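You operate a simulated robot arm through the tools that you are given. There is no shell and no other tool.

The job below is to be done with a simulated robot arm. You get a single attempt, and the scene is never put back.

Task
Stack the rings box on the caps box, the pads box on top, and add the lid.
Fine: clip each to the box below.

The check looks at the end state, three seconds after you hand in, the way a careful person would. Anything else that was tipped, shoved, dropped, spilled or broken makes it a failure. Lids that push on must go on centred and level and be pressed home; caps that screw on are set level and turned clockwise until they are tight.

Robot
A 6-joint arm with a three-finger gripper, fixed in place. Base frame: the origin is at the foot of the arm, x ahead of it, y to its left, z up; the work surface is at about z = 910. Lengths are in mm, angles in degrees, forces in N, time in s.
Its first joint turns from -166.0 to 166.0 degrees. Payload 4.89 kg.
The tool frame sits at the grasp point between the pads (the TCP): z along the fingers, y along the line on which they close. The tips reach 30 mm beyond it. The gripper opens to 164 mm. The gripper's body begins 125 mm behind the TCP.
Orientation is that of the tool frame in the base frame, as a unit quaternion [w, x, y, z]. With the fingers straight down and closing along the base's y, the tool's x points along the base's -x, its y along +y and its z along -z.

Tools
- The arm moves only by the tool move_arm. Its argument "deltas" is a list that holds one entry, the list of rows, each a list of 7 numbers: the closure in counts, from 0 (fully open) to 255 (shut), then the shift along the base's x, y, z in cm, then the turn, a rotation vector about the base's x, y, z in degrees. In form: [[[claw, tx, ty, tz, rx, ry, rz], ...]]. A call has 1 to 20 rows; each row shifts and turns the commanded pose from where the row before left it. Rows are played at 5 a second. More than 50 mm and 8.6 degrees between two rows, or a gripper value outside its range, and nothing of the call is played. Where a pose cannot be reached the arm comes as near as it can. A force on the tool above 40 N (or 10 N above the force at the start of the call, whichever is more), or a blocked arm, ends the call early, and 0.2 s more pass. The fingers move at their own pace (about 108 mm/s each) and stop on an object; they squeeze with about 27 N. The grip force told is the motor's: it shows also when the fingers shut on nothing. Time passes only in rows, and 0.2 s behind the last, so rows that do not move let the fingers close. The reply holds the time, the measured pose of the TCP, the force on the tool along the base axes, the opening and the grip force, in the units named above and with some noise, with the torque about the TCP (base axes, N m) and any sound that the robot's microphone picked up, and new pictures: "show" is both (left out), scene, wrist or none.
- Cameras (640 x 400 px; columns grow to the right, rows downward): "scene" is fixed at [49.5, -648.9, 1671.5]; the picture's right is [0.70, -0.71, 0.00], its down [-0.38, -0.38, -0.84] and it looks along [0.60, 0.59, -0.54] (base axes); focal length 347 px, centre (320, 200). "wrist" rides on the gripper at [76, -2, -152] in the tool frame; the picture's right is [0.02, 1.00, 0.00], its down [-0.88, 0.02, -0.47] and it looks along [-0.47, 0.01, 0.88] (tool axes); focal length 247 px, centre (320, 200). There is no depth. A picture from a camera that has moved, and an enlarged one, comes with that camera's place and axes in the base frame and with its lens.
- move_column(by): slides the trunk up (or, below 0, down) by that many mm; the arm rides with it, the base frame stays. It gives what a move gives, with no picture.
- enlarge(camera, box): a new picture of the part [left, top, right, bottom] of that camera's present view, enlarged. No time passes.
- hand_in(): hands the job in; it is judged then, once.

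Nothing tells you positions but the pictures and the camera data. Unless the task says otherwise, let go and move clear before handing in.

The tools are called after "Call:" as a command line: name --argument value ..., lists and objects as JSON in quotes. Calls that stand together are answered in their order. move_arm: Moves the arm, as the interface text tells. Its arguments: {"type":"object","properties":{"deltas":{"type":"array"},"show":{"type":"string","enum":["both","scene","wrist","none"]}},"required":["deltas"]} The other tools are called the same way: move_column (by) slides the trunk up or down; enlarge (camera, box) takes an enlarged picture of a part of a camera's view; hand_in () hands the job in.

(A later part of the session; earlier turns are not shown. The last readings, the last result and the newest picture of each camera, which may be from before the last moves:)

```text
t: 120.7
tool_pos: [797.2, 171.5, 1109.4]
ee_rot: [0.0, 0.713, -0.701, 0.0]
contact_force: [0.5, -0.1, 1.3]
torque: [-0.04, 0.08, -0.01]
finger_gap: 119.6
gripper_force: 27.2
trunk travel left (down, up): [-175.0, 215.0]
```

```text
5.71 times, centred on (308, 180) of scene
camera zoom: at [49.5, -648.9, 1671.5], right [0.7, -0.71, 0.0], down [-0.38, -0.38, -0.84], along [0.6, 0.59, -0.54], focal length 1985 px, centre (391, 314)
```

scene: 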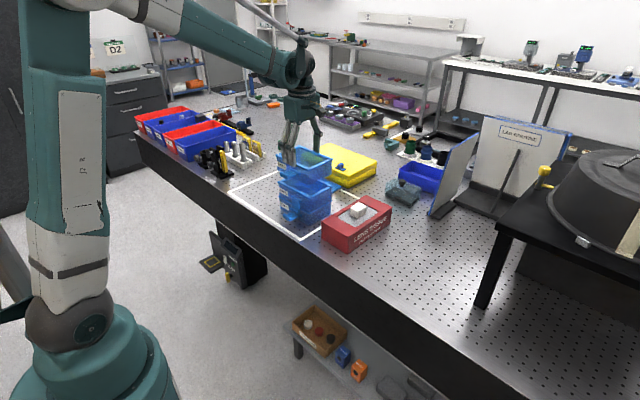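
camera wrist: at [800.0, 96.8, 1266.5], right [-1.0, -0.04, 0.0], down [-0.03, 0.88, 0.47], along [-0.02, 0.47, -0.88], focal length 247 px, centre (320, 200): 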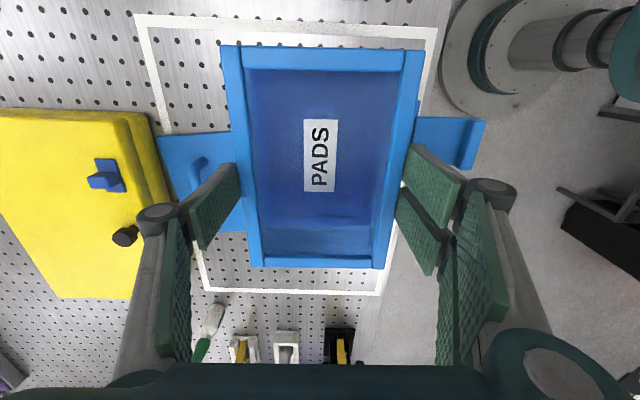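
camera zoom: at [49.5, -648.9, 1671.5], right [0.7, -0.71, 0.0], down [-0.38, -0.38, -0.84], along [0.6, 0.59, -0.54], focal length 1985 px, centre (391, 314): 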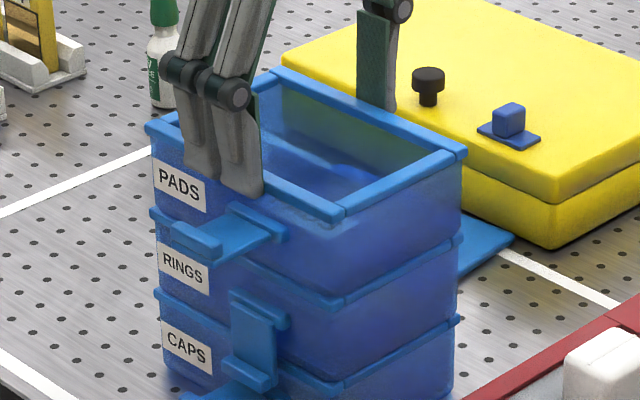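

Light contact now. I'll press a touch, then release PADS so it settles on RINGS.

Call:
move_arm --deltas '[[[90, 0, 0, -0.1, 0, 0, 0], [90, 0, 0, 0, 0, 0, 0]]]' --show "none"

Call:
move_arm --deltas '[[[90, 0, 0, 0.05, 0, 0, 0], [60, 0, 0, 0, 0, 0, 0], [40, 0, 0, 0, 0, 0, 0], [0, 0, 0, 0, 0, 0, 0], [0, 0, 0, 0, 0, 0, 0]]]'

Call:
enlarge --camera "scene" --box '[270, 145, 345, 215]'

Call:
enlarge --camera "wrist" --box '[200, 30, 440, 290]'

```text
t: 121.3
tool_pos: [797.7, 171.7, 1108.4]
ee_rot: [-0.001, 0.713, -0.701, 0.0]
contact_force: [6.9, -2.1, 16.4]
torque: [-0.05, -0.23, -0.04]
finger_gap: 120.0
gripper_force: 27.1
trunk travel left (down, up): [-175.0, 215.0]
```

```text
t: 122.5
tool_pos: [797.1, 171.2, 1107.9]
ee_rot: [0.0, 0.713, -0.701, -0.001]
contact_force: [-0.1, -1.1, 0.1]
torque: [-0.01, 0.01, 0.04]
finger_gap: 163.7
gripper_force: 0.0
trunk travel left (down, up): [-175.0, 215.0]
camera wrist: at [800.6, 95.5, 1259.8], right [-1.0, -0.04, 0.0], down [-0.03, 0.88, 0.47], along [-0.02, 0.47, -0.88], focal length 247 px, centre (320, 200)
```

scene: 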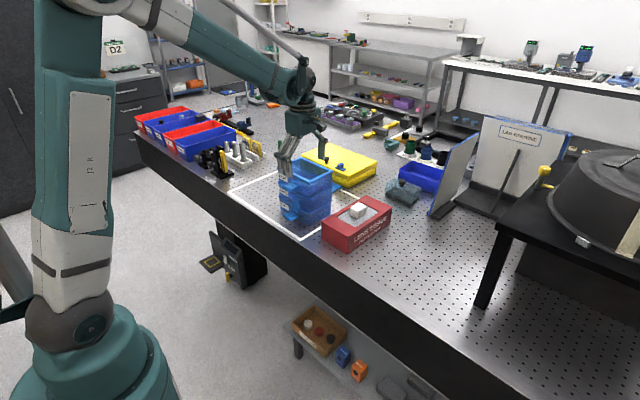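
wrist: 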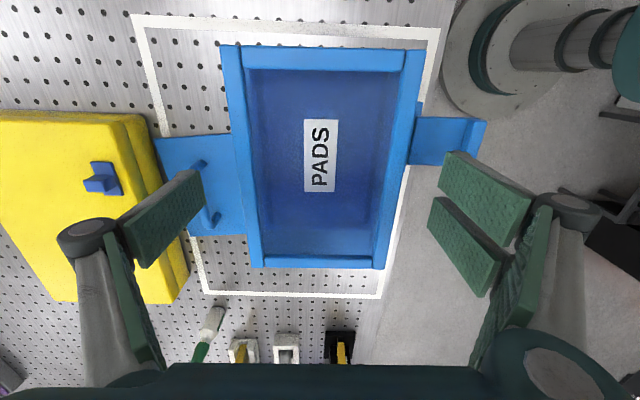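

```text
5.71 times, centred on (308, 180) of scene
camera zoom: at [49.5, -648.9, 1671.5], right [0.7, -0.71, 0.0], down [-0.38, -0.38, -0.84], along [0.6, 0.59, -0.54], focal length 1985 px, centre (391, 314)
```

zoom: 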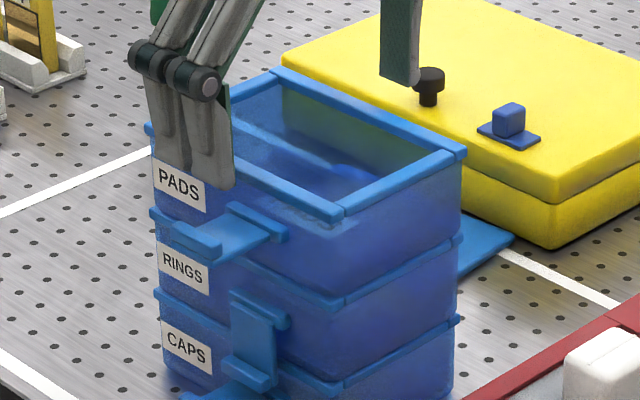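

```text
1.54 times, centred on (320, 160) of wrist
camera zoom: at [800.6, 95.5, 1259.8], right [-1.0, -0.04, 0.0], down [-0.03, 0.88, 0.47], along [-0.02, 0.47, -0.88], focal length 380 px, centre (320, 262)
```

zoom: 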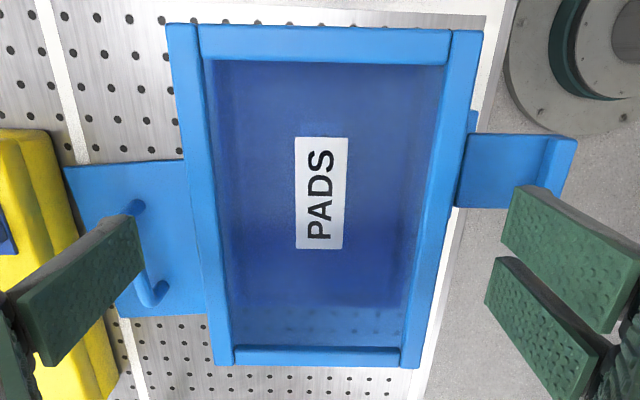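

PADS is seated on RINGS with its clip sticking out horizontally. I'll rise, shift over the clip, then press it down and squeeze as before.

Call:
move_arm --deltas '[[[0, 0, 0, 3.5, 0, 0, 0], [0, -0.4, -1.4, 0, 0, 0, 0], [0, -0.33, -1.4, 0, 0, 0, 0], [0, 0, 0, 0, 0, 0, 0], [0, 0, 0, 0, 0, 0, 0]]]' --show "wrist"

Call:
enlarge --camera "wrist" --box '[160, 40, 480, 280]'

```text
t: 123.7
tool_pos: [789.8, 144.0, 1142.9]
ee_rot: [-0.001, 0.713, -0.702, -0.001]
contact_force: [-0.2, -0.2, 0.2]
torque: [0.03, 0.01, 0.06]
finger_gap: 164.1
gripper_force: 0.0
trunk travel left (down, up): [-175.0, 215.0]
camera wrist: at [792.5, 67.5, 1294.8], right [-1.0, -0.04, 0.0], down [-0.03, 0.88, 0.47], along [-0.02, 0.47, -0.88], focal length 247 px, centre (320, 200)
```

wrist: 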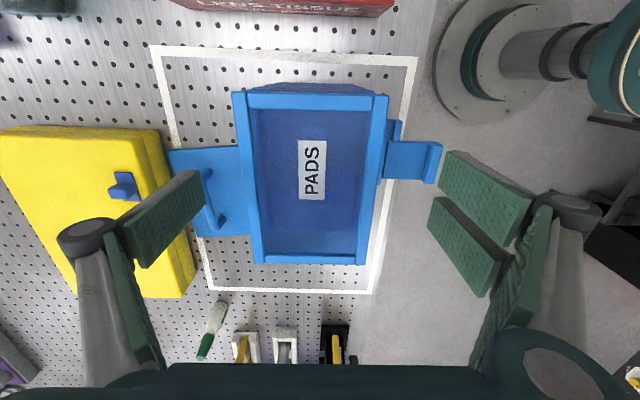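

```text
1.67 times, centred on (320, 160) of wrist
camera zoom: at [792.5, 67.5, 1294.8], right [-1.0, -0.04, 0.0], down [-0.03, 0.88, 0.47], along [-0.02, 0.47, -0.88], focal length 412 px, centre (320, 267)
```

zoom: 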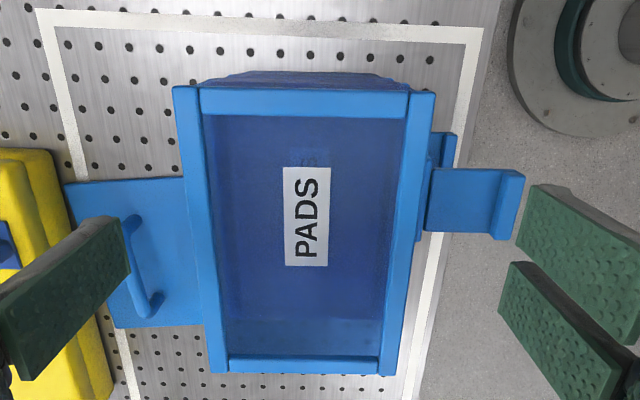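

The geometry mirrors the first clip. Descending to fold the PADS clip down, then squeezing.

Call:
move_arm --deltas '[[[0, 0.2, 0, -2.5, 0, 0, 0], [0, 0, 0, -2, 0, 0, 0], [0, 0, 0, -1.2, 0, 0, 0], [0, 0, 0, -1.2, 0, 0, 0], [0, 0, 0, -1.2, 0, 0, 0], [0, 0, 0, 0, 0, 0, 0]]]' --show "wrist"

Call:
enlarge --camera "scene" --box '[270, 145, 345, 215]'

```text
t: 125.1
tool_pos: [791.6, 145.0, 1061.5]
ee_rot: [-0.001, 0.713, -0.701, -0.001]
contact_force: [-0.3, 0.9, -1.5]
torque: [-0.01, -0.02, 0.0]
finger_gap: 163.7
gripper_force: 0.0
trunk travel left (down, up): [-175.0, 215.0]
camera wrist: at [794.2, 67.5, 1213.5], right [-1.0, -0.04, 0.0], down [-0.03, 0.88, 0.47], along [-0.02, 0.47, -0.88], focal length 247 px, centre (320, 200)
```

wrist: 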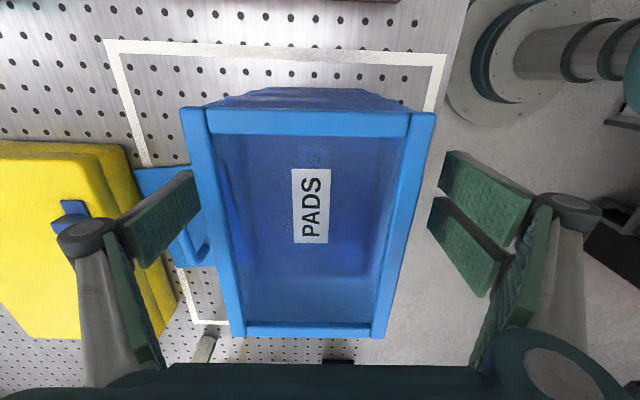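

```text
5.71 times, centred on (308, 180) of scene
camera zoom: at [49.5, -648.9, 1671.5], right [0.7, -0.71, 0.0], down [-0.38, -0.38, -0.84], along [0.6, 0.59, -0.54], focal length 1985 px, centre (391, 314)
```

zoom: 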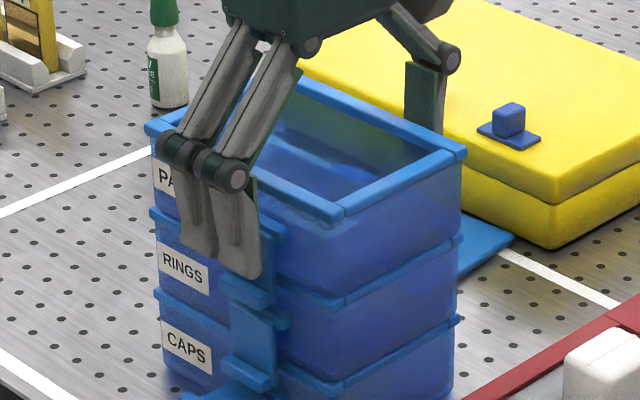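

The clip is nearly vertical. Squeezing it home now.

Call:
move_arm --deltas '[[[12, 0, 0, 0, 0, 0, 0], [22, 0, 0, 0, 0, 0, 0], [30, 0, 0, 0, 0, 0, 0], [38, 0, 0, 0, 0, 0, 0], [46, 0, 0, 0, 0, 0, 0], [60, 0, 0, 0, 0, 0, 0], [80, 0, 0, 0, 0, 0, 0], [80, 0, 0, 0, 0, 0, 0]]]' --show "wrist"

Call:
move_arm --deltas '[[[40, 0, 0, 0, 0, 0, 0], [0, 0, 0, 0, 0, 0, 0], [0, 0, 0, 2, 0, 0, 0], [0, 0, 0, 4, 0, 0, 0], [0, 0, 0, 4, 0, 0, 0], [0, 0, 0, 0, 0, 0, 0]]]'

Call:
enlarge --camera "scene" --box '[270, 145, 345, 215]'

```text
t: 126.9
tool_pos: [791.8, 144.6, 1062.5]
ee_rot: [0.0, 0.713, -0.702, 0.0]
contact_force: [5.1, 1.2, 6.8]
torque: [0.06, -0.61, -0.1]
finger_gap: 132.7
gripper_force: 26.5
trunk travel left (down, up): [-175.0, 215.0]
camera wrist: at [794.3, 67.4, 1213.9], right [-1.0, -0.04, 0.0], down [-0.03, 0.88, 0.47], along [-0.02, 0.47, -0.88], focal length 247 px, centre (320, 200)
```

wrist: 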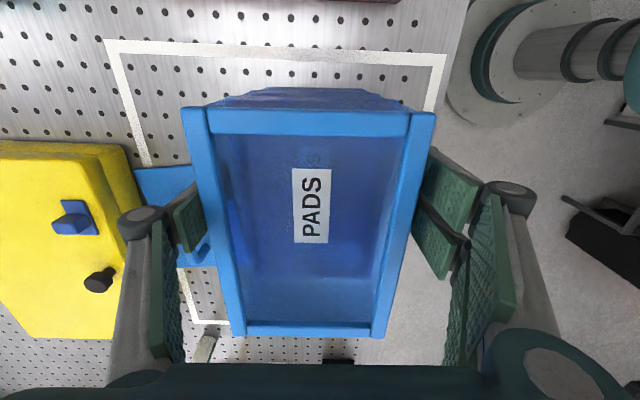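

```text
t: 128.3
tool_pos: [788.2, 144.0, 1163.7]
ee_rot: [-0.001, 0.713, -0.701, -0.001]
contact_force: [-0.7, -0.8, 0.3]
torque: [-0.01, -0.07, -0.04]
finger_gap: 164.0
gripper_force: 0.0
trunk travel left (down, up): [-175.0, 215.0]
camera wrist: at [792.1, 67.6, 1314.7], right [-1.0, -0.04, 0.0], down [-0.03, 0.88, 0.47], along [-0.02, 0.47, -0.88], focal length 247 px, centre (320, 200)
```

scene: 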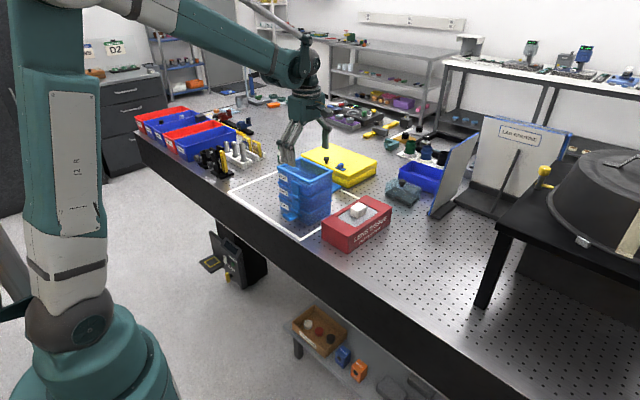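
wrist: 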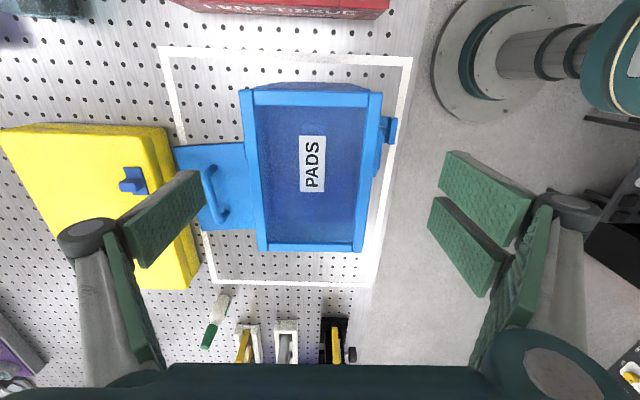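

```text
5.71 times, centred on (308, 180) of scene
camera zoom: at [49.5, -648.9, 1671.5], right [0.7, -0.71, 0.0], down [-0.38, -0.38, -0.84], along [0.6, 0.59, -0.54], focal length 1985 px, centre (391, 314)
```

zoom: 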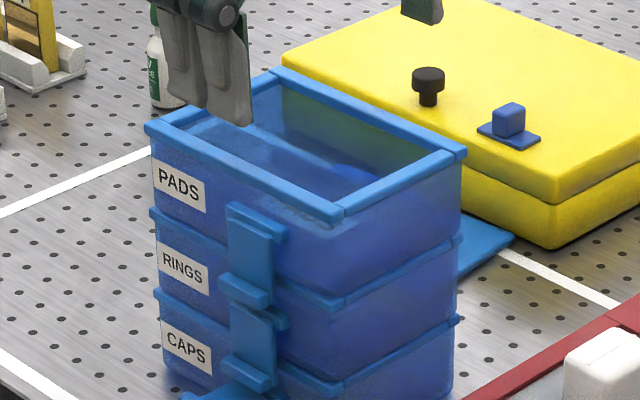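

Both clips are latched: PADS to RINGS and RINGS to CAPS. The lid is next. It's at the edge of reach, so I'll raise up and try turning the tool so the camera sits on the far side, away from the stack.

Call:
enlarge --camera "scene" --box '[285, 170, 325, 220]'

Call:
move_arm --deltas '[[[0, 0, 0, 4.5, 0, 0, 0], [0, 0, 0, 4.5, 0, 0, 0], [0, 0, 1, 0, 0, 0, 8.5], [0, 0, 1, 0, 0, 0, 8.5], [0, 0, 1, 0, 0, 0, 8.5], [0, 0, 1, 0, 0, 0, 8.5], [0, 0, 1, 0, 0, 0, 8.5], [0, 0, 1, 0, 0, 0, 8.5], [0, 0, 1, 0, 0, 0, 8.5], [0, 0, 1, 0, 0, 0, 8.5], [0, 0, 1, 0, 0, 0, 8.5], [0, 0, 1, 0, 0, 0, 8.5], [0, 0, 1, 0, 0, 0, 8.5], [0, 0, 0, 0, 0, 0, 0]]]'

```text
8.00 times, centred on (305, 195) of scene
camera zoom: at [49.5, -648.9, 1671.5], right [0.7, -0.71, 0.0], down [-0.38, -0.38, -0.84], along [0.6, 0.59, -0.54], focal length 2779 px, centre (440, 240)
```

zoom: 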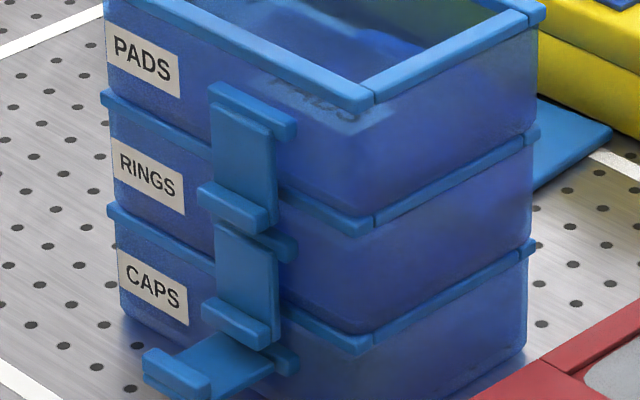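

```text
t: 131.3
tool_pos: [790.9, 254.2, 1252.0]
ee_rot: [0.001, 0.999, 0.04, -0.001]
contact_force: [0.2, -0.7, -0.5]
torque: [-0.01, 0.0, 0.03]
finger_gap: 164.1
gripper_force: 0.0
trunk travel left (down, up): [-175.0, 215.0]
camera wrist: at [867.6, 262.5, 1403.7], right [0.1, -0.99, 0.0], down [-0.88, -0.09, 0.47], along [-0.47, -0.05, -0.88], focal length 247 px, centre (320, 200)
```

scene: 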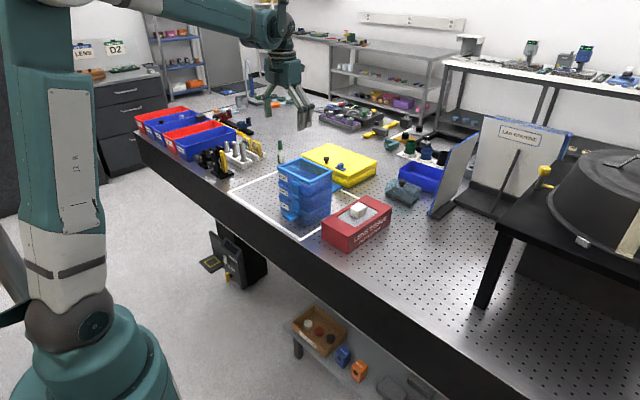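
wrist: 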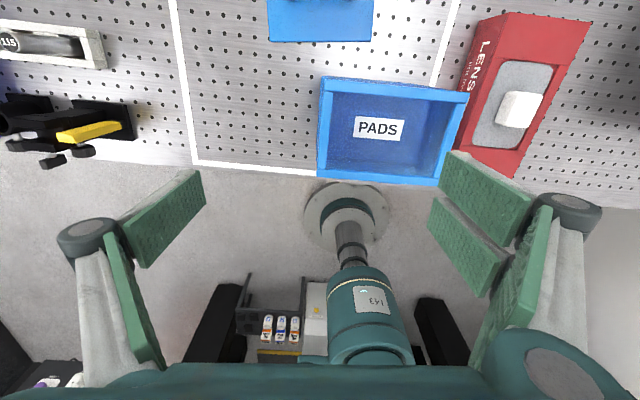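

The orientation is reachable. Now I'll move out over the lid and look at the handle from above.

Call:
move_arm --deltas '[[[0, 4, 0.5, 0, 0, 0, 0], [0, 4, 0.6, 0, 0, 0, 0], [0, 4, 0.6, -1, 0, 0, 0], [0, 2.5, 0, -2, 0, -6, 0], [0, 1.5, 0, -2, 0, -6, 0], [0, 0, 0, 0, 0, 0, 0]]]'

Call:
enlarge --camera "wrist" --box '[200, 40, 440, 220]'

```text
t: 132.7
tool_pos: [952.2, 271.8, 1200.8]
ee_rot: [0.004, 0.994, 0.038, 0.104]
contact_force: [0.0, -0.3, 0.1]
torque: [0.05, -0.05, 0.01]
finger_gap: 163.7
gripper_force: 0.1
trunk travel left (down, up): [-175.0, 215.0]
camera wrist: at [995.3, 279.5, 1365.4], right [0.1, -1.0, 0.02], down [-0.96, -0.09, 0.28], along [-0.28, -0.05, -0.96], focal length 247 px, centre (320, 200)
```

scene: 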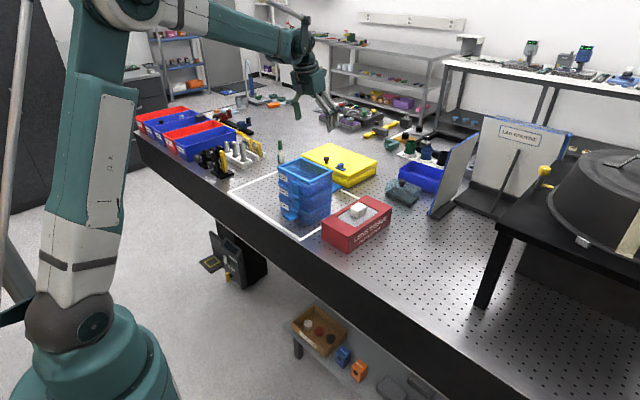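
wrist: 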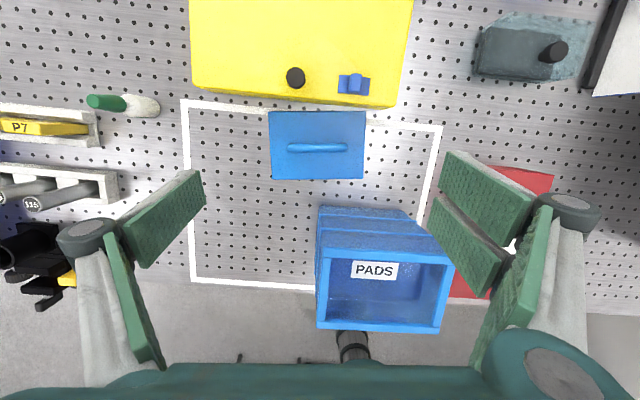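

```text
2.22 times, centred on (320, 130) of wrist
camera zoom: at [995.3, 279.5, 1365.4], right [0.1, -1.0, 0.02], down [-0.96, -0.09, 0.28], along [-0.28, -0.05, -0.96], focal length 549 px, centre (320, 356)
```

zoom: 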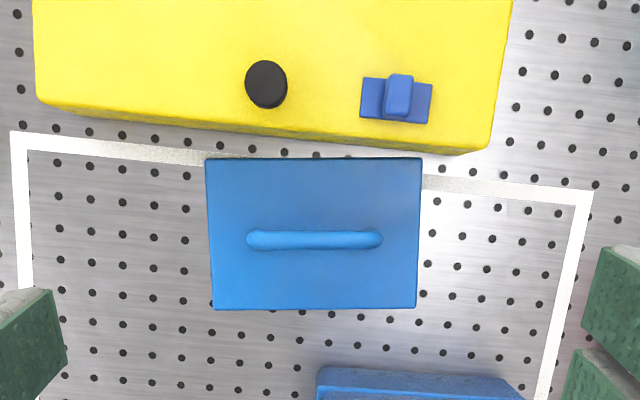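

The lid's handle is centred at about (964, 270.5) with yaw near 6°, and the handle is about 102 mm wide. I'll turn 1.4° more and descend with the fingers straddling the handle's ends.

Call:
move_arm --deltas '[[[30, 0.5, -0.1, -4, 0, 0, 1.4], [30, 0.43, 0, -4, 0, 0, 0], [30, 0, 0, -4, 0, 0, 0], [30, 0, 0, -4, 0, 0, 0], [30, 0, 0, -3, 0, 0, 0], [30, 0, 0, 0, 0, 0, 0], [30, 0, 0, 0, 0, 0, 0]]]'

Call:
enlarge --camera "wrist" --box '[160, 100, 480, 300]'

Call:
enlarge --camera "scene" --box '[260, 100, 400, 220]'

```text
t: 134.3
tool_pos: [962.6, 271.2, 1011.5]
ee_rot: [0.003, 0.993, 0.052, 0.104]
contact_force: [-0.1, 0.7, -0.6]
torque: [0.0, 0.02, -0.03]
finger_gap: 144.4
gripper_force: 0.0
trunk travel left (down, up): [-175.0, 215.0]
camera wrist: at [1004.4, 280.6, 1176.1], right [0.12, -0.99, 0.02], down [-0.95, -0.11, 0.28], along [-0.28, -0.05, -0.96], focal length 247 px, centre (320, 200)
```

scene: 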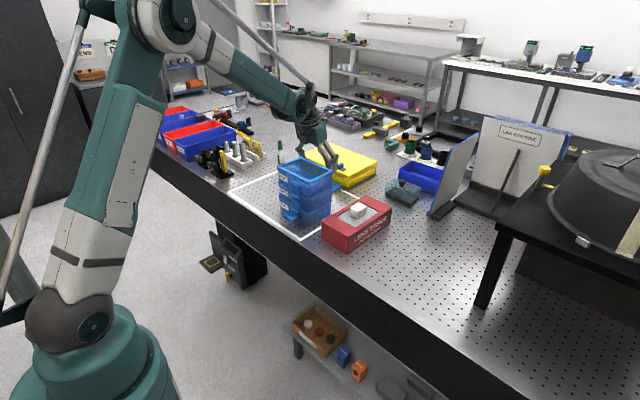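
wrist: 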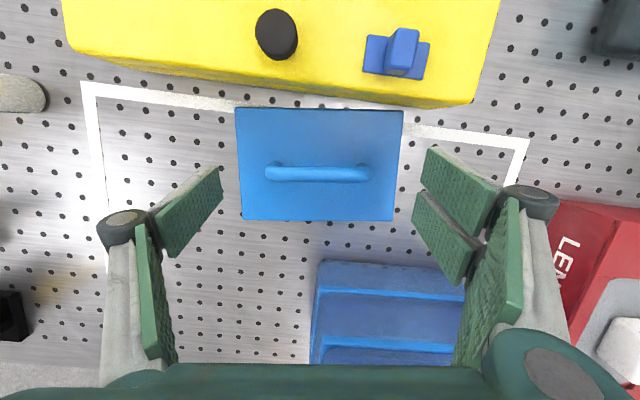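

```text
2.00 times, centred on (320, 200) of wrist
camera zoom: at [1004.4, 280.6, 1176.1], right [0.12, -0.99, 0.02], down [-0.95, -0.11, 0.28], along [-0.28, -0.05, -0.96], focal length 494 px, centre (320, 200)
```

zoom: 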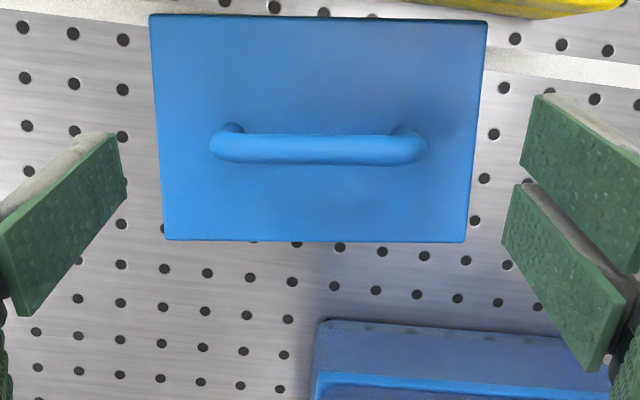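

```text
3.33 times, centred on (330, 160) of scene
camera zoom: at [49.5, -648.9, 1671.5], right [0.7, -0.71, 0.0], down [-0.38, -0.38, -0.84], along [0.6, 0.59, -0.54], focal length 1158 px, centre (287, 333)
```

zoom: 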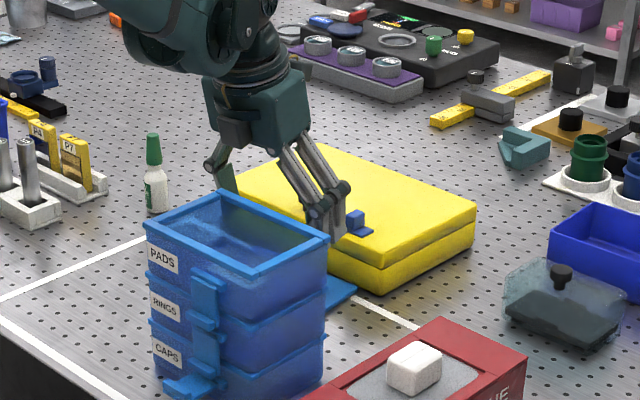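

The fingers are clear of the stack and square to the lid. Descending the last 6 cm around the handle.

Call:
move_arm --deltas '[[[30, -0.1, 0.04, -2, 0, 0, 0], [30, -0.1, 0, -2, 0, 0, 0], [30, 0, 0, -1.2, 0, 0, 0], [30, 0, 0, -0.6, 0, 0, 0], [30, 0, 0, 0, 0, 0, 0], [30, 0, 0, 0, 0, 0, 0]]]'

Call:
enlarge --camera "wrist" --box '[160, 80, 480, 280]'

Call:
enlarge --camera "scene" --box '[260, 100, 400, 220]'

```text
t: 135.7
tool_pos: [959.4, 271.1, 953.4]
ee_rot: [0.003, 0.993, 0.051, 0.104]
contact_force: [0.3, -0.8, -0.4]
torque: [0.03, -0.02, 0.01]
finger_gap: 144.9
gripper_force: 0.0
trunk travel left (down, up): [-175.0, 215.0]
camera wrist: at [1002.0, 279.8, 1117.9], right [0.12, -0.99, 0.02], down [-0.95, -0.11, 0.28], along [-0.28, -0.05, -0.96], focal length 247 px, centre (320, 200)
```

scene: 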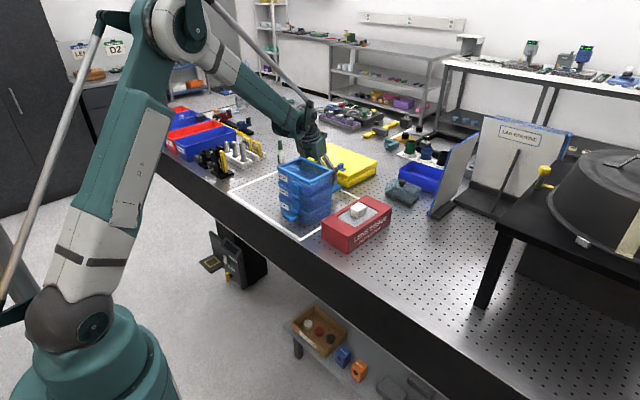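
wrist: 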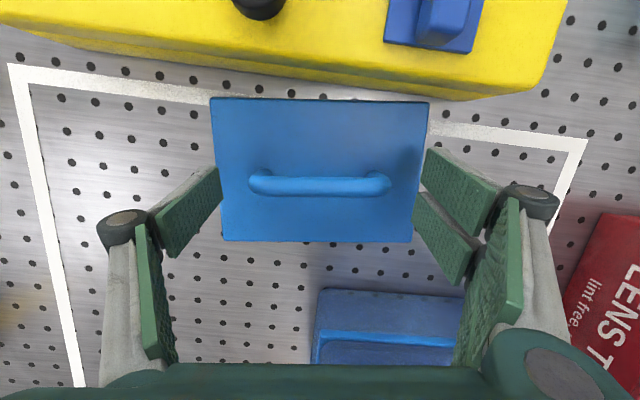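

```text
2.00 times, centred on (320, 180) of wrist
camera zoom: at [1002.0, 279.8, 1117.9], right [0.12, -0.99, 0.02], down [-0.95, -0.11, 0.28], along [-0.28, -0.05, -0.96], focal length 494 px, centre (320, 240)
```

zoom: 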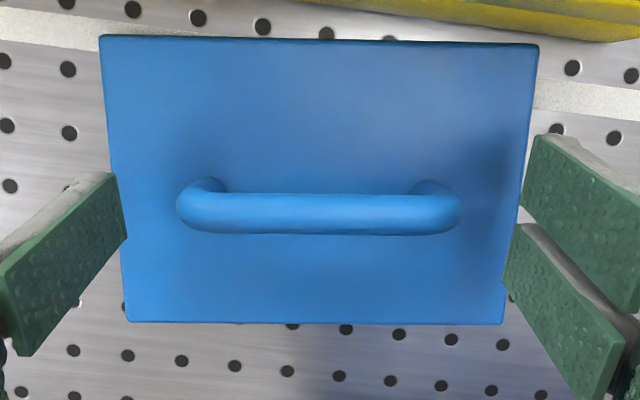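

```text
3.33 times, centred on (330, 160) of scene
camera zoom: at [49.5, -648.9, 1671.5], right [0.7, -0.71, 0.0], down [-0.38, -0.38, -0.84], along [0.6, 0.59, -0.54], focal length 1158 px, centre (287, 333)
```

zoom: 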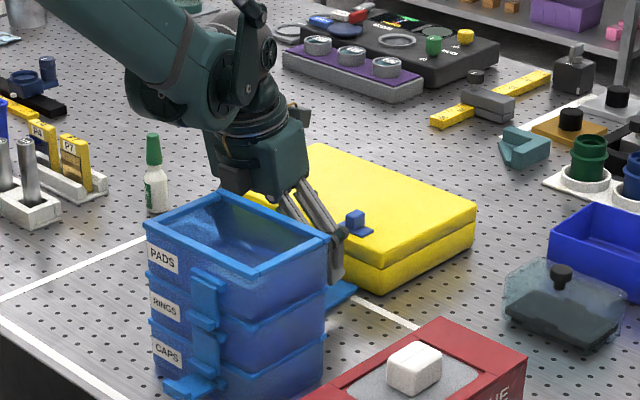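

The tips are just above the lid plate, on either side of the handle. Closing on the handle now.

Call:
move_arm --deltas '[[[60, 0, 0, 0, 0, 0, 0], [80, 0, 0, 0, 0, 0, 0], [90, 0, 0, 0, 0, 0, 0], [96, 0, 0, 0, 0, 0, 0], [104, 0, 0, 0, 0, 0, 0], [120, 0, 0, 0, 0, 0, 0], [120, 0, 0, 0, 0, 0, 0]]]' --show "wrist"

Call:
enlarge --camera "wrist" --box '[160, 80, 480, 280]'

```text
t: 137.3
tool_pos: [959.5, 271.2, 954.6]
ee_rot: [0.003, 0.993, 0.051, 0.105]
contact_force: [0.4, -0.1, 2.6]
torque: [0.26, 0.05, 0.02]
finger_gap: 101.8
gripper_force: 27.5
trunk travel left (down, up): [-175.0, 215.0]
camera wrist: at [1002.0, 279.7, 1118.1], right [0.12, -0.99, 0.02], down [-0.95, -0.11, 0.28], along [-0.28, -0.05, -0.96], focal length 247 px, centre (320, 200)
```

wrist: 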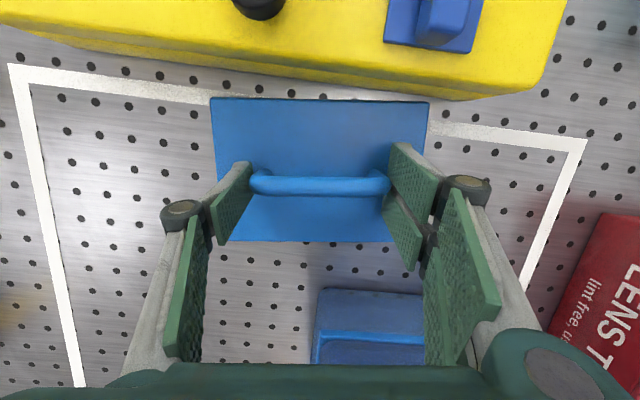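

```text
2.00 times, centred on (320, 180) of wrist
camera zoom: at [1002.0, 279.7, 1118.1], right [0.12, -0.99, 0.02], down [-0.95, -0.11, 0.28], along [-0.28, -0.05, -0.96], focal length 494 px, centre (320, 240)
```

zoom: 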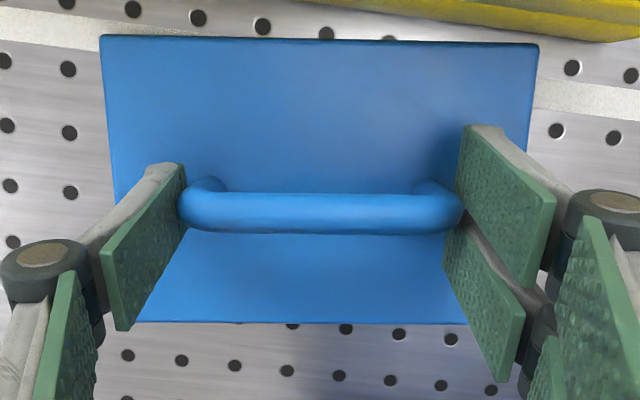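

Gripped firmly on the handle. Lifting straight up.

Call:
move_arm --deltas '[[[120, 0, 0, 0.5, 0, 0, 0], [120, 0, 0, 1.5, 0, 0, 0], [120, 0, 0, 3, 0, 0, 0], [120, 0, 0, 4, 0, 0, 0], [120, 0, 0, 4.5, 0, 0, 0], [120, 0, 0, 4.5, 0, 0, 0], [120, 0, 0, 4, 0, 0, 0], [120, 0, 0, 0, 0, 0, 0]]]'

Call:
enlarge --camera "wrist" --box '[160, 80, 480, 280]'

Call:
enlarge --camera "scene" --box '[260, 80, 400, 220]'

```text
t: 139.1
tool_pos: [960.2, 270.8, 1175.3]
ee_rot: [0.003, 0.993, 0.05, 0.104]
contact_force: [-0.3, -0.5, 0.2]
torque: [0.05, -0.1, 0.02]
finger_gap: 101.8
gripper_force: 26.9
trunk travel left (down, up): [-175.0, 215.0]
camera wrist: at [1003.1, 278.5, 1338.9], right [0.12, -0.99, 0.02], down [-0.95, -0.11, 0.28], along [-0.28, -0.05, -0.96], focal length 247 px, centre (320, 200)
```

scene: 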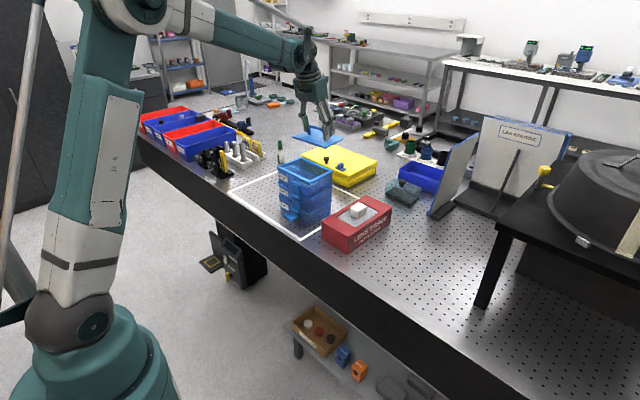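
wrist: 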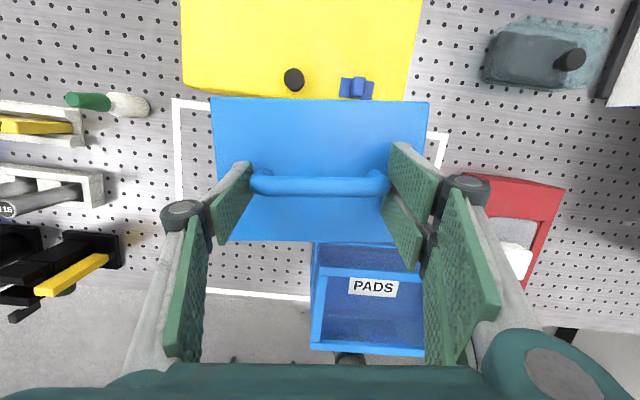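

```text
2.00 times, centred on (320, 180) of wrist
camera zoom: at [1003.1, 278.5, 1338.9], right [0.12, -0.99, 0.02], down [-0.95, -0.11, 0.28], along [-0.28, -0.05, -0.96], focal length 494 px, centre (320, 240)
```

zoom: 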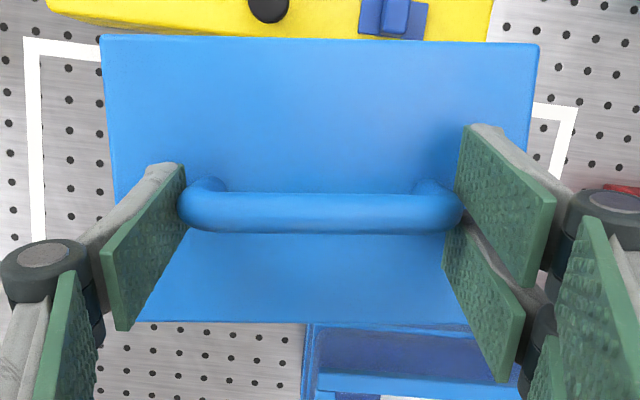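

```text
2.86 times, centred on (330, 150) of scene
camera zoom: at [49.5, -648.9, 1671.5], right [0.7, -0.71, 0.0], down [-0.38, -0.38, -0.84], along [0.6, 0.59, -0.54], focal length 993 px, centre (291, 343)
```

zoom: 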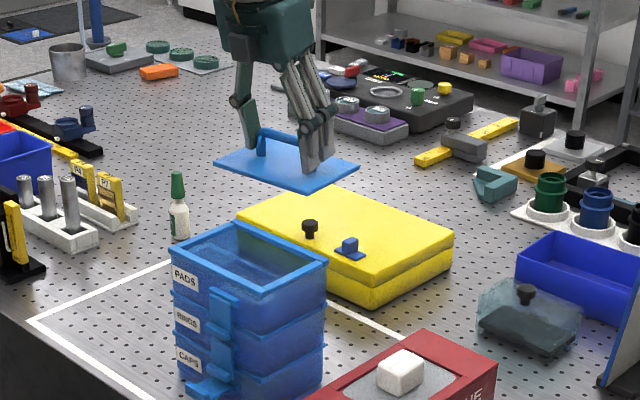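

The lid hangs level, exactly as it sat. I'll carry it over the stack with a −5° turn, its underside about 34 mm above PADS's rim.

Call:
move_arm --deltas '[[[120, -1.5, -1, 0, 0, 0, 0], [120, -3, -1.8, 0, 0, 0, -0.99], [120, -3, -1.8, 0, 0, 0, -0.99], [120, -3, -1.8, 0, 0, 0, -0.99], [120, -3, -1.8, 0, 0, 0, -0.99], [120, -2.2, -1.3, 0, 0, 0, -0.99], [120, -1.07, -0.67, 0, 0, 0, 0], [120, 0, 0, 0, 0, 0, 0], [120, 0, 0, 0, 0, 0, 0]]]'

Call:
enlarge --camera "wrist" --box '[160, 80, 480, 280]'

Call:
enlarge --camera "scene" --box '[260, 110, 360, 200]'

```text
t: 141.1
tool_pos: [791.6, 168.0, 1172.9]
ee_rot: [0.008, 0.994, 0.008, 0.105]
contact_force: [-0.9, 0.5, -0.6]
torque: [0.01, -0.03, 0.0]
finger_gap: 101.8
gripper_force: 27.1
trunk travel left (down, up): [-175.0, 215.0]
camera wrist: at [835.3, 173.5, 1337.5], right [0.04, -1.0, 0.02], down [-0.96, -0.03, 0.28], along [-0.28, -0.03, -0.96], focal length 247 px, centre (320, 200)
```

scene: 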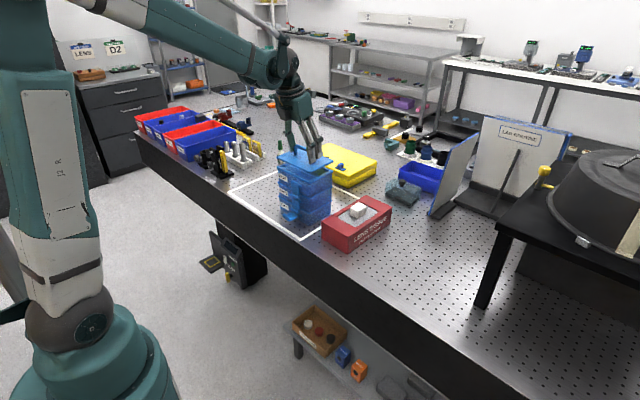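
wrist: 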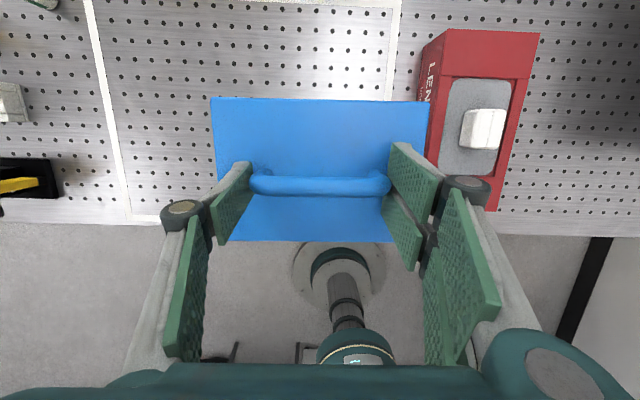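

```text
2.00 times, centred on (320, 180) of wrist
camera zoom: at [835.3, 173.5, 1337.5], right [0.04, -1.0, 0.02], down [-0.96, -0.03, 0.28], along [-0.28, -0.03, -0.96], focal length 494 px, centre (320, 240)
```

zoom: 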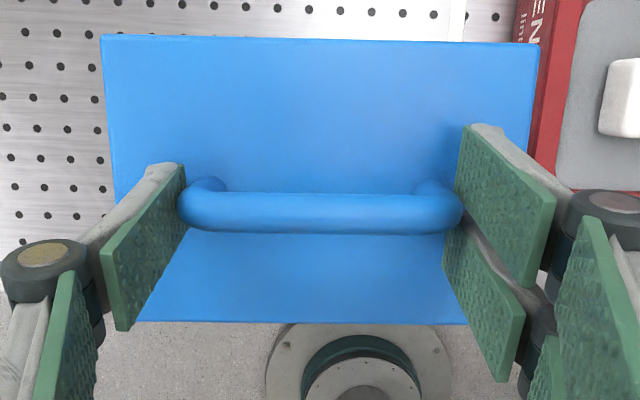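

```text
4.44 times, centred on (310, 155) of scene
camera zoom: at [49.5, -648.9, 1671.5], right [0.7, -0.71, 0.0], down [-0.38, -0.38, -0.84], along [0.6, 0.59, -0.54], focal length 1544 px, centre (364, 400)
```

zoom: 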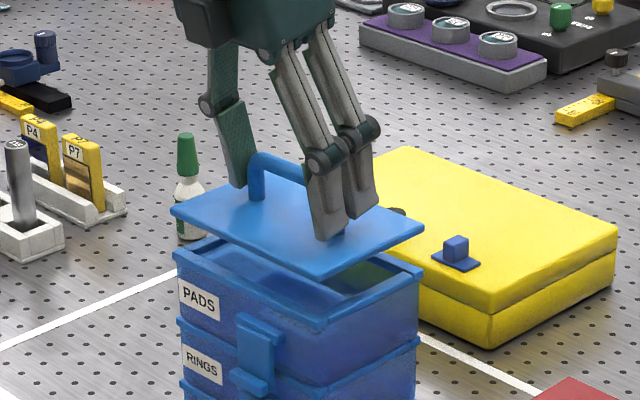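

Nearly perfect, under 1 mm off. I'll trim and lower until about 4 mm above the rim, then compare edges.

Call:
move_arm --deltas '[[[120, 0.07, -0.04, 0, 0, 0, 0], [120, 0, 0, -1.2, 0, 0, 0], [120, 0, 0, -1.0, 0, 0, 0], [120, 0, 0, -0.4, 0, 0, 0], [120, 0, 0, 0, 0, 0, 0], [120, 0, 0, 0, 0, 0, 0]]]' --show "wrist"

Call:
enlarge --camera "scene" --box '[270, 140, 345, 200]'

Call:
enlarge --camera "scene" --box '[312, 150, 342, 190]'

Call:
enlarge --camera "scene" --box '[268, 150, 298, 190]'

```text
t: 142.5
tool_pos: [792.2, 168.3, 1147.5]
ee_rot: [0.007, 0.995, 0.007, 0.103]
contact_force: [0.3, 0.3, -0.8]
torque: [-0.02, 0.06, 0.01]
finger_gap: 101.6
gripper_force: 26.2
trunk travel left (down, up): [-175.0, 215.0]
camera wrist: at [835.6, 173.5, 1311.2], right [0.04, -1.0, 0.02], down [-0.96, -0.03, 0.28], along [-0.28, -0.03, -0.96], focal length 247 px, centre (320, 200)
```

wrist: 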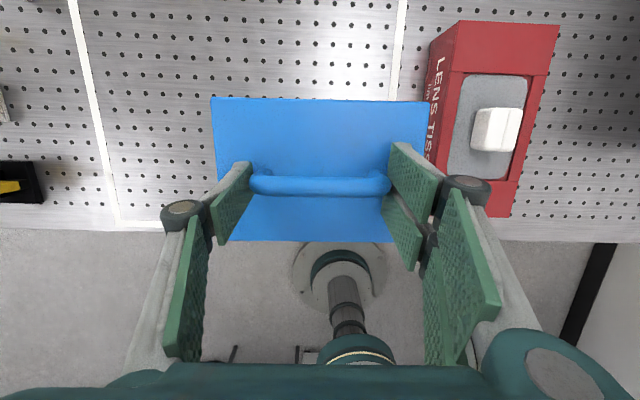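

```text
6.67 times, centred on (308, 170) of scene
camera zoom: at [49.5, -648.9, 1671.5], right [0.7, -0.71, 0.0], down [-0.38, -0.38, -0.84], along [0.6, 0.59, -0.54], focal length 2316 px, centre (403, 400)
```

zoom: 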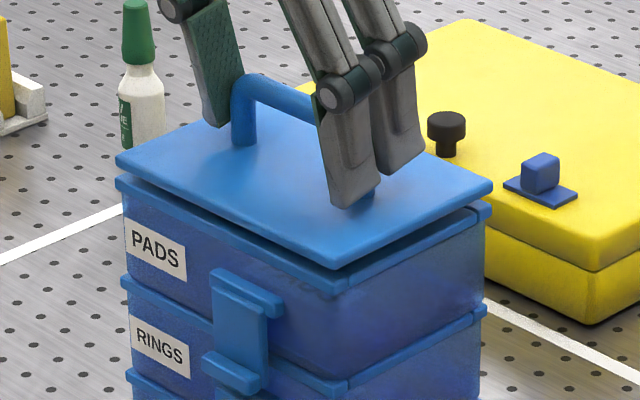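

```text
10.00 times, centred on (327, 170) of scene
camera zoom: at [49.5, -648.9, 1671.5], right [0.7, -0.71, 0.0], down [-0.38, -0.38, -0.84], along [0.6, 0.59, -0.54], focal length 3474 px, centre (250, 500)
```

zoom: 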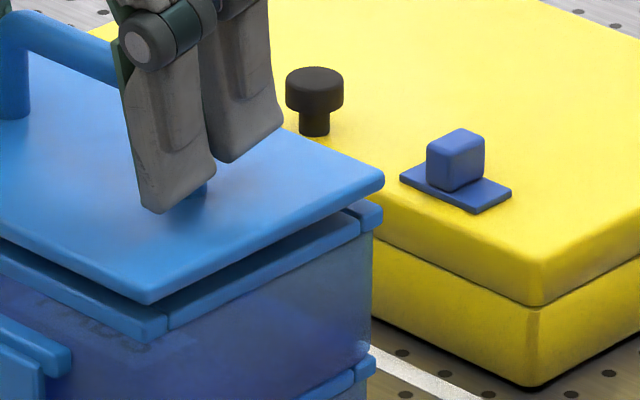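

```text
10.00 times, centred on (283, 170) of scene
camera zoom: at [49.5, -648.9, 1671.5], right [0.7, -0.71, 0.0], down [-0.38, -0.38, -0.84], along [0.6, 0.59, -0.54], focal length 3474 px, centre (690, 500)
```

zoom: 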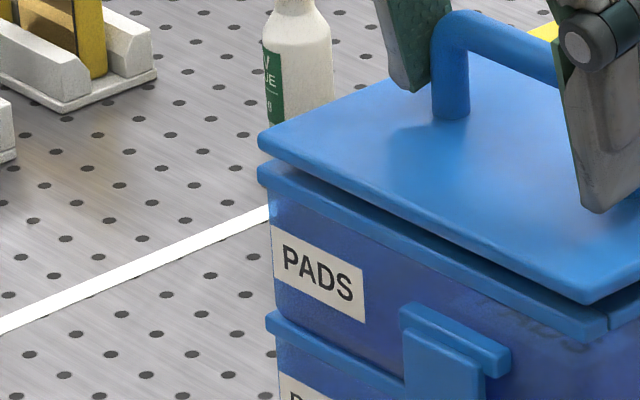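

Left and right corners agree with PADS's rim to about half a millimetre, and the yaw agrees too. I'll lower in small steps, feeling for the seat.

Call:
move_arm --deltas '[[[120, 0, 0, -0.2, 0, 0, 0], [120, 0, 0, -0.2, 0, 0, 0], [120, 0, 0, -0.1, 0, 0, 0], [120, 0, 0, 0, 0, 0, 0]]]' --show "none"

Call:
enlarge --camera "scene" --box '[270, 140, 345, 200]'

Call:
move_arm --deltas '[[[120, 0, 0, -0.1, 0, 0, 0], [120, 0, 0, 0, 0, 0, 0]]]' --show "none"

```text
t: 143.5
tool_pos: [793.0, 169.9, 1142.5]
ee_rot: [0.008, 0.995, 0.008, 0.103]
contact_force: [0.5, 0.3, -0.9]
torque: [0.01, 0.01, 0.02]
finger_gap: 101.8
gripper_force: 27.1
trunk travel left (down, up): [-175.0, 215.0]
```

```text
6.67 times, centred on (308, 170) of scene
camera zoom: at [49.5, -648.9, 1671.5], right [0.7, -0.71, 0.0], down [-0.38, -0.38, -0.84], along [0.6, 0.59, -0.54], focal length 2316 px, centre (403, 400)
```

zoom: 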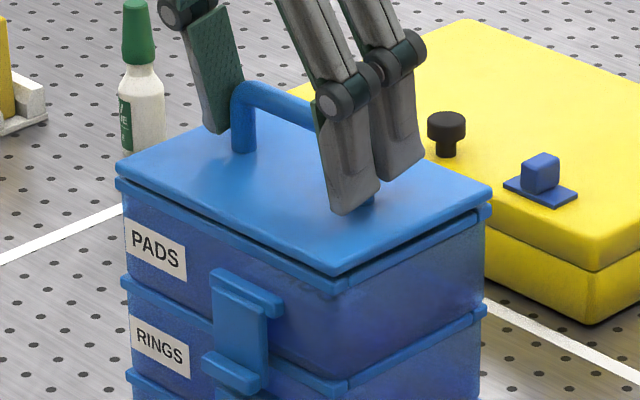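

```text
t: 144.1
tool_pos: [793.2, 169.5, 1142.0]
ee_rot: [0.007, 0.995, 0.007, 0.103]
contact_force: [1.0, 0.3, -1.4]
torque: [-0.01, -0.03, 0.01]
finger_gap: 101.6
gripper_force: 26.6
trunk travel left (down, up): [-175.0, 215.0]
```

Still a small gap. I'll continue a millimetre at a time.

Call:
move_arm --deltas '[[[120, 0, 0, -0.1, 0, 0, 0], [120, 0, 0, 0, 0, 0, 0]]]' --show "none"

Call:
move_arm --deltas '[[[120, 0, 0, -0.1, 0, 0, 0], [120, 0, 0, 0, 0, 0, 0]]]' --show "none"

Call:
enlarge --camera "scene" --box '[268, 150, 298, 190]'

Call:
enlarge --camera "scene" --box '[312, 150, 342, 190]'

```text
t: 144.7
tool_pos: [793.4, 169.5, 1140.0]
ee_rot: [0.009, 0.995, 0.008, 0.103]
contact_force: [0.0, -0.2, -0.5]
torque: [0.0, -0.02, -0.01]
finger_gap: 101.8
gripper_force: 26.7
trunk travel left (down, up): [-175.0, 215.0]
```

```text
t: 145.3
tool_pos: [791.5, 168.7, 1138.8]
ee_rot: [0.006, 0.995, 0.008, 0.104]
contact_force: [4.3, 0.2, 9.5]
torque: [0.89, -0.3, -0.2]
finger_gap: 101.6
gripper_force: 26.9
trunk travel left (down, up): [-175.0, 215.0]
```

```text
10.00 times, centred on (283, 170) of scene
camera zoom: at [49.5, -648.9, 1671.5], right [0.7, -0.71, 0.0], down [-0.38, -0.38, -0.84], along [0.6, 0.59, -0.54], focal length 3474 px, centre (690, 500)
```

zoom: 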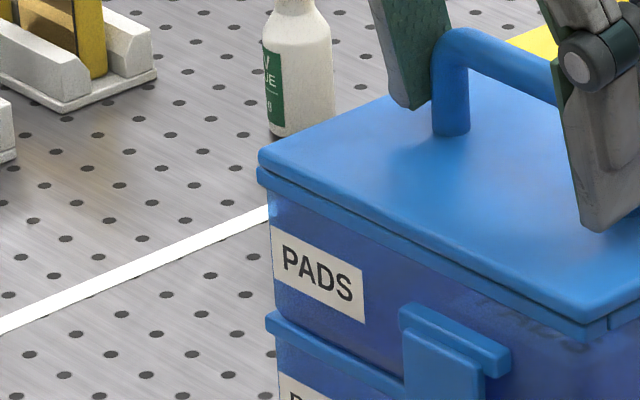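

```text
10.00 times, centred on (327, 170) of scene
camera zoom: at [49.5, -648.9, 1671.5], right [0.7, -0.71, 0.0], down [-0.38, -0.38, -0.84], along [0.6, 0.59, -0.54], focal length 3474 px, centre (250, 500)
```

zoom: 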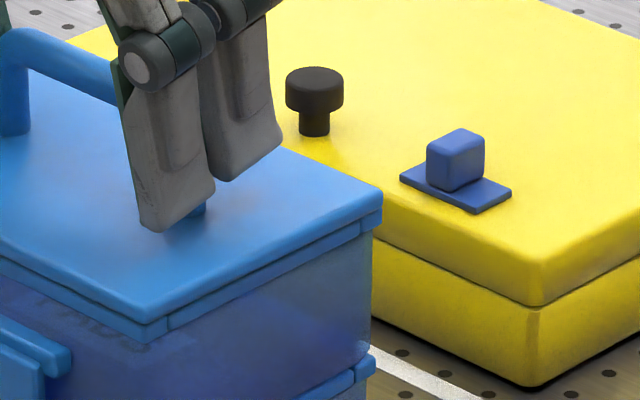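

The first contact is at the +y end, with a push toward +x, so the lid is slightly too far in +y. I'll lift 1.5 mm, shift −1.5 mm in y and +0.5 mm in x, and try again.

Call:
move_arm --deltas '[[[120, 0, 0, 0.15, 0, 0, 0], [120, 0.05, -0.15, 0, 0, 0, 0], [120, 0, 0, 0, 0, 0, 0]]]' --show "none"

Call:
move_arm --deltas '[[[120, 0, 0, -0.1, 0, 0, 0], [120, 0, 0, -0.05, 0, 0, 0], [120, 0, 0, 0, 0, 0, 0]]]' --show "none"

Call:
enlarge --camera "scene" --box '[268, 150, 298, 190]'

Call:
enlarge --camera "scene" --box '[312, 150, 342, 190]'

```text
t: 146.1
tool_pos: [793.0, 167.2, 1142.3]
ee_rot: [0.008, 0.995, 0.007, 0.103]
contact_force: [-0.2, 0.1, -0.9]
torque: [0.01, 0.04, -0.01]
finger_gap: 101.3
gripper_force: 26.6
trunk travel left (down, up): [-175.0, 215.0]
```

```text
t: 146.9
tool_pos: [792.8, 166.6, 1140.0]
ee_rot: [0.007, 0.995, 0.008, 0.104]
contact_force: [0.4, 0.3, 3.2]
torque: [0.34, 0.09, 0.06]
finger_gap: 101.8
gripper_force: 27.1
trunk travel left (down, up): [-175.0, 215.0]
```

```text
10.00 times, centred on (283, 170) of scene
camera zoom: at [49.5, -648.9, 1671.5], right [0.7, -0.71, 0.0], down [-0.38, -0.38, -0.84], along [0.6, 0.59, -0.54], focal length 3474 px, centre (690, 500)
```

zoom: 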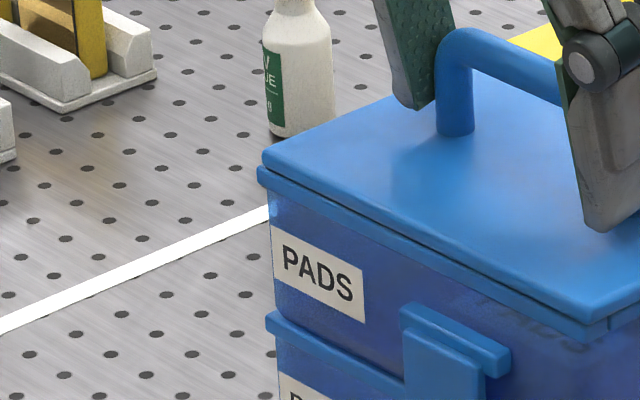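

```text
10.00 times, centred on (327, 170) of scene
camera zoom: at [49.5, -648.9, 1671.5], right [0.7, -0.71, 0.0], down [-0.38, -0.38, -0.84], along [0.6, 0.59, -0.54], focal length 3474 px, centre (250, 500)
```

zoom: 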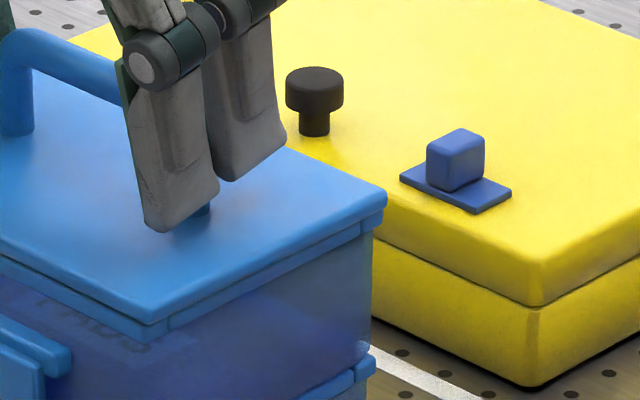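

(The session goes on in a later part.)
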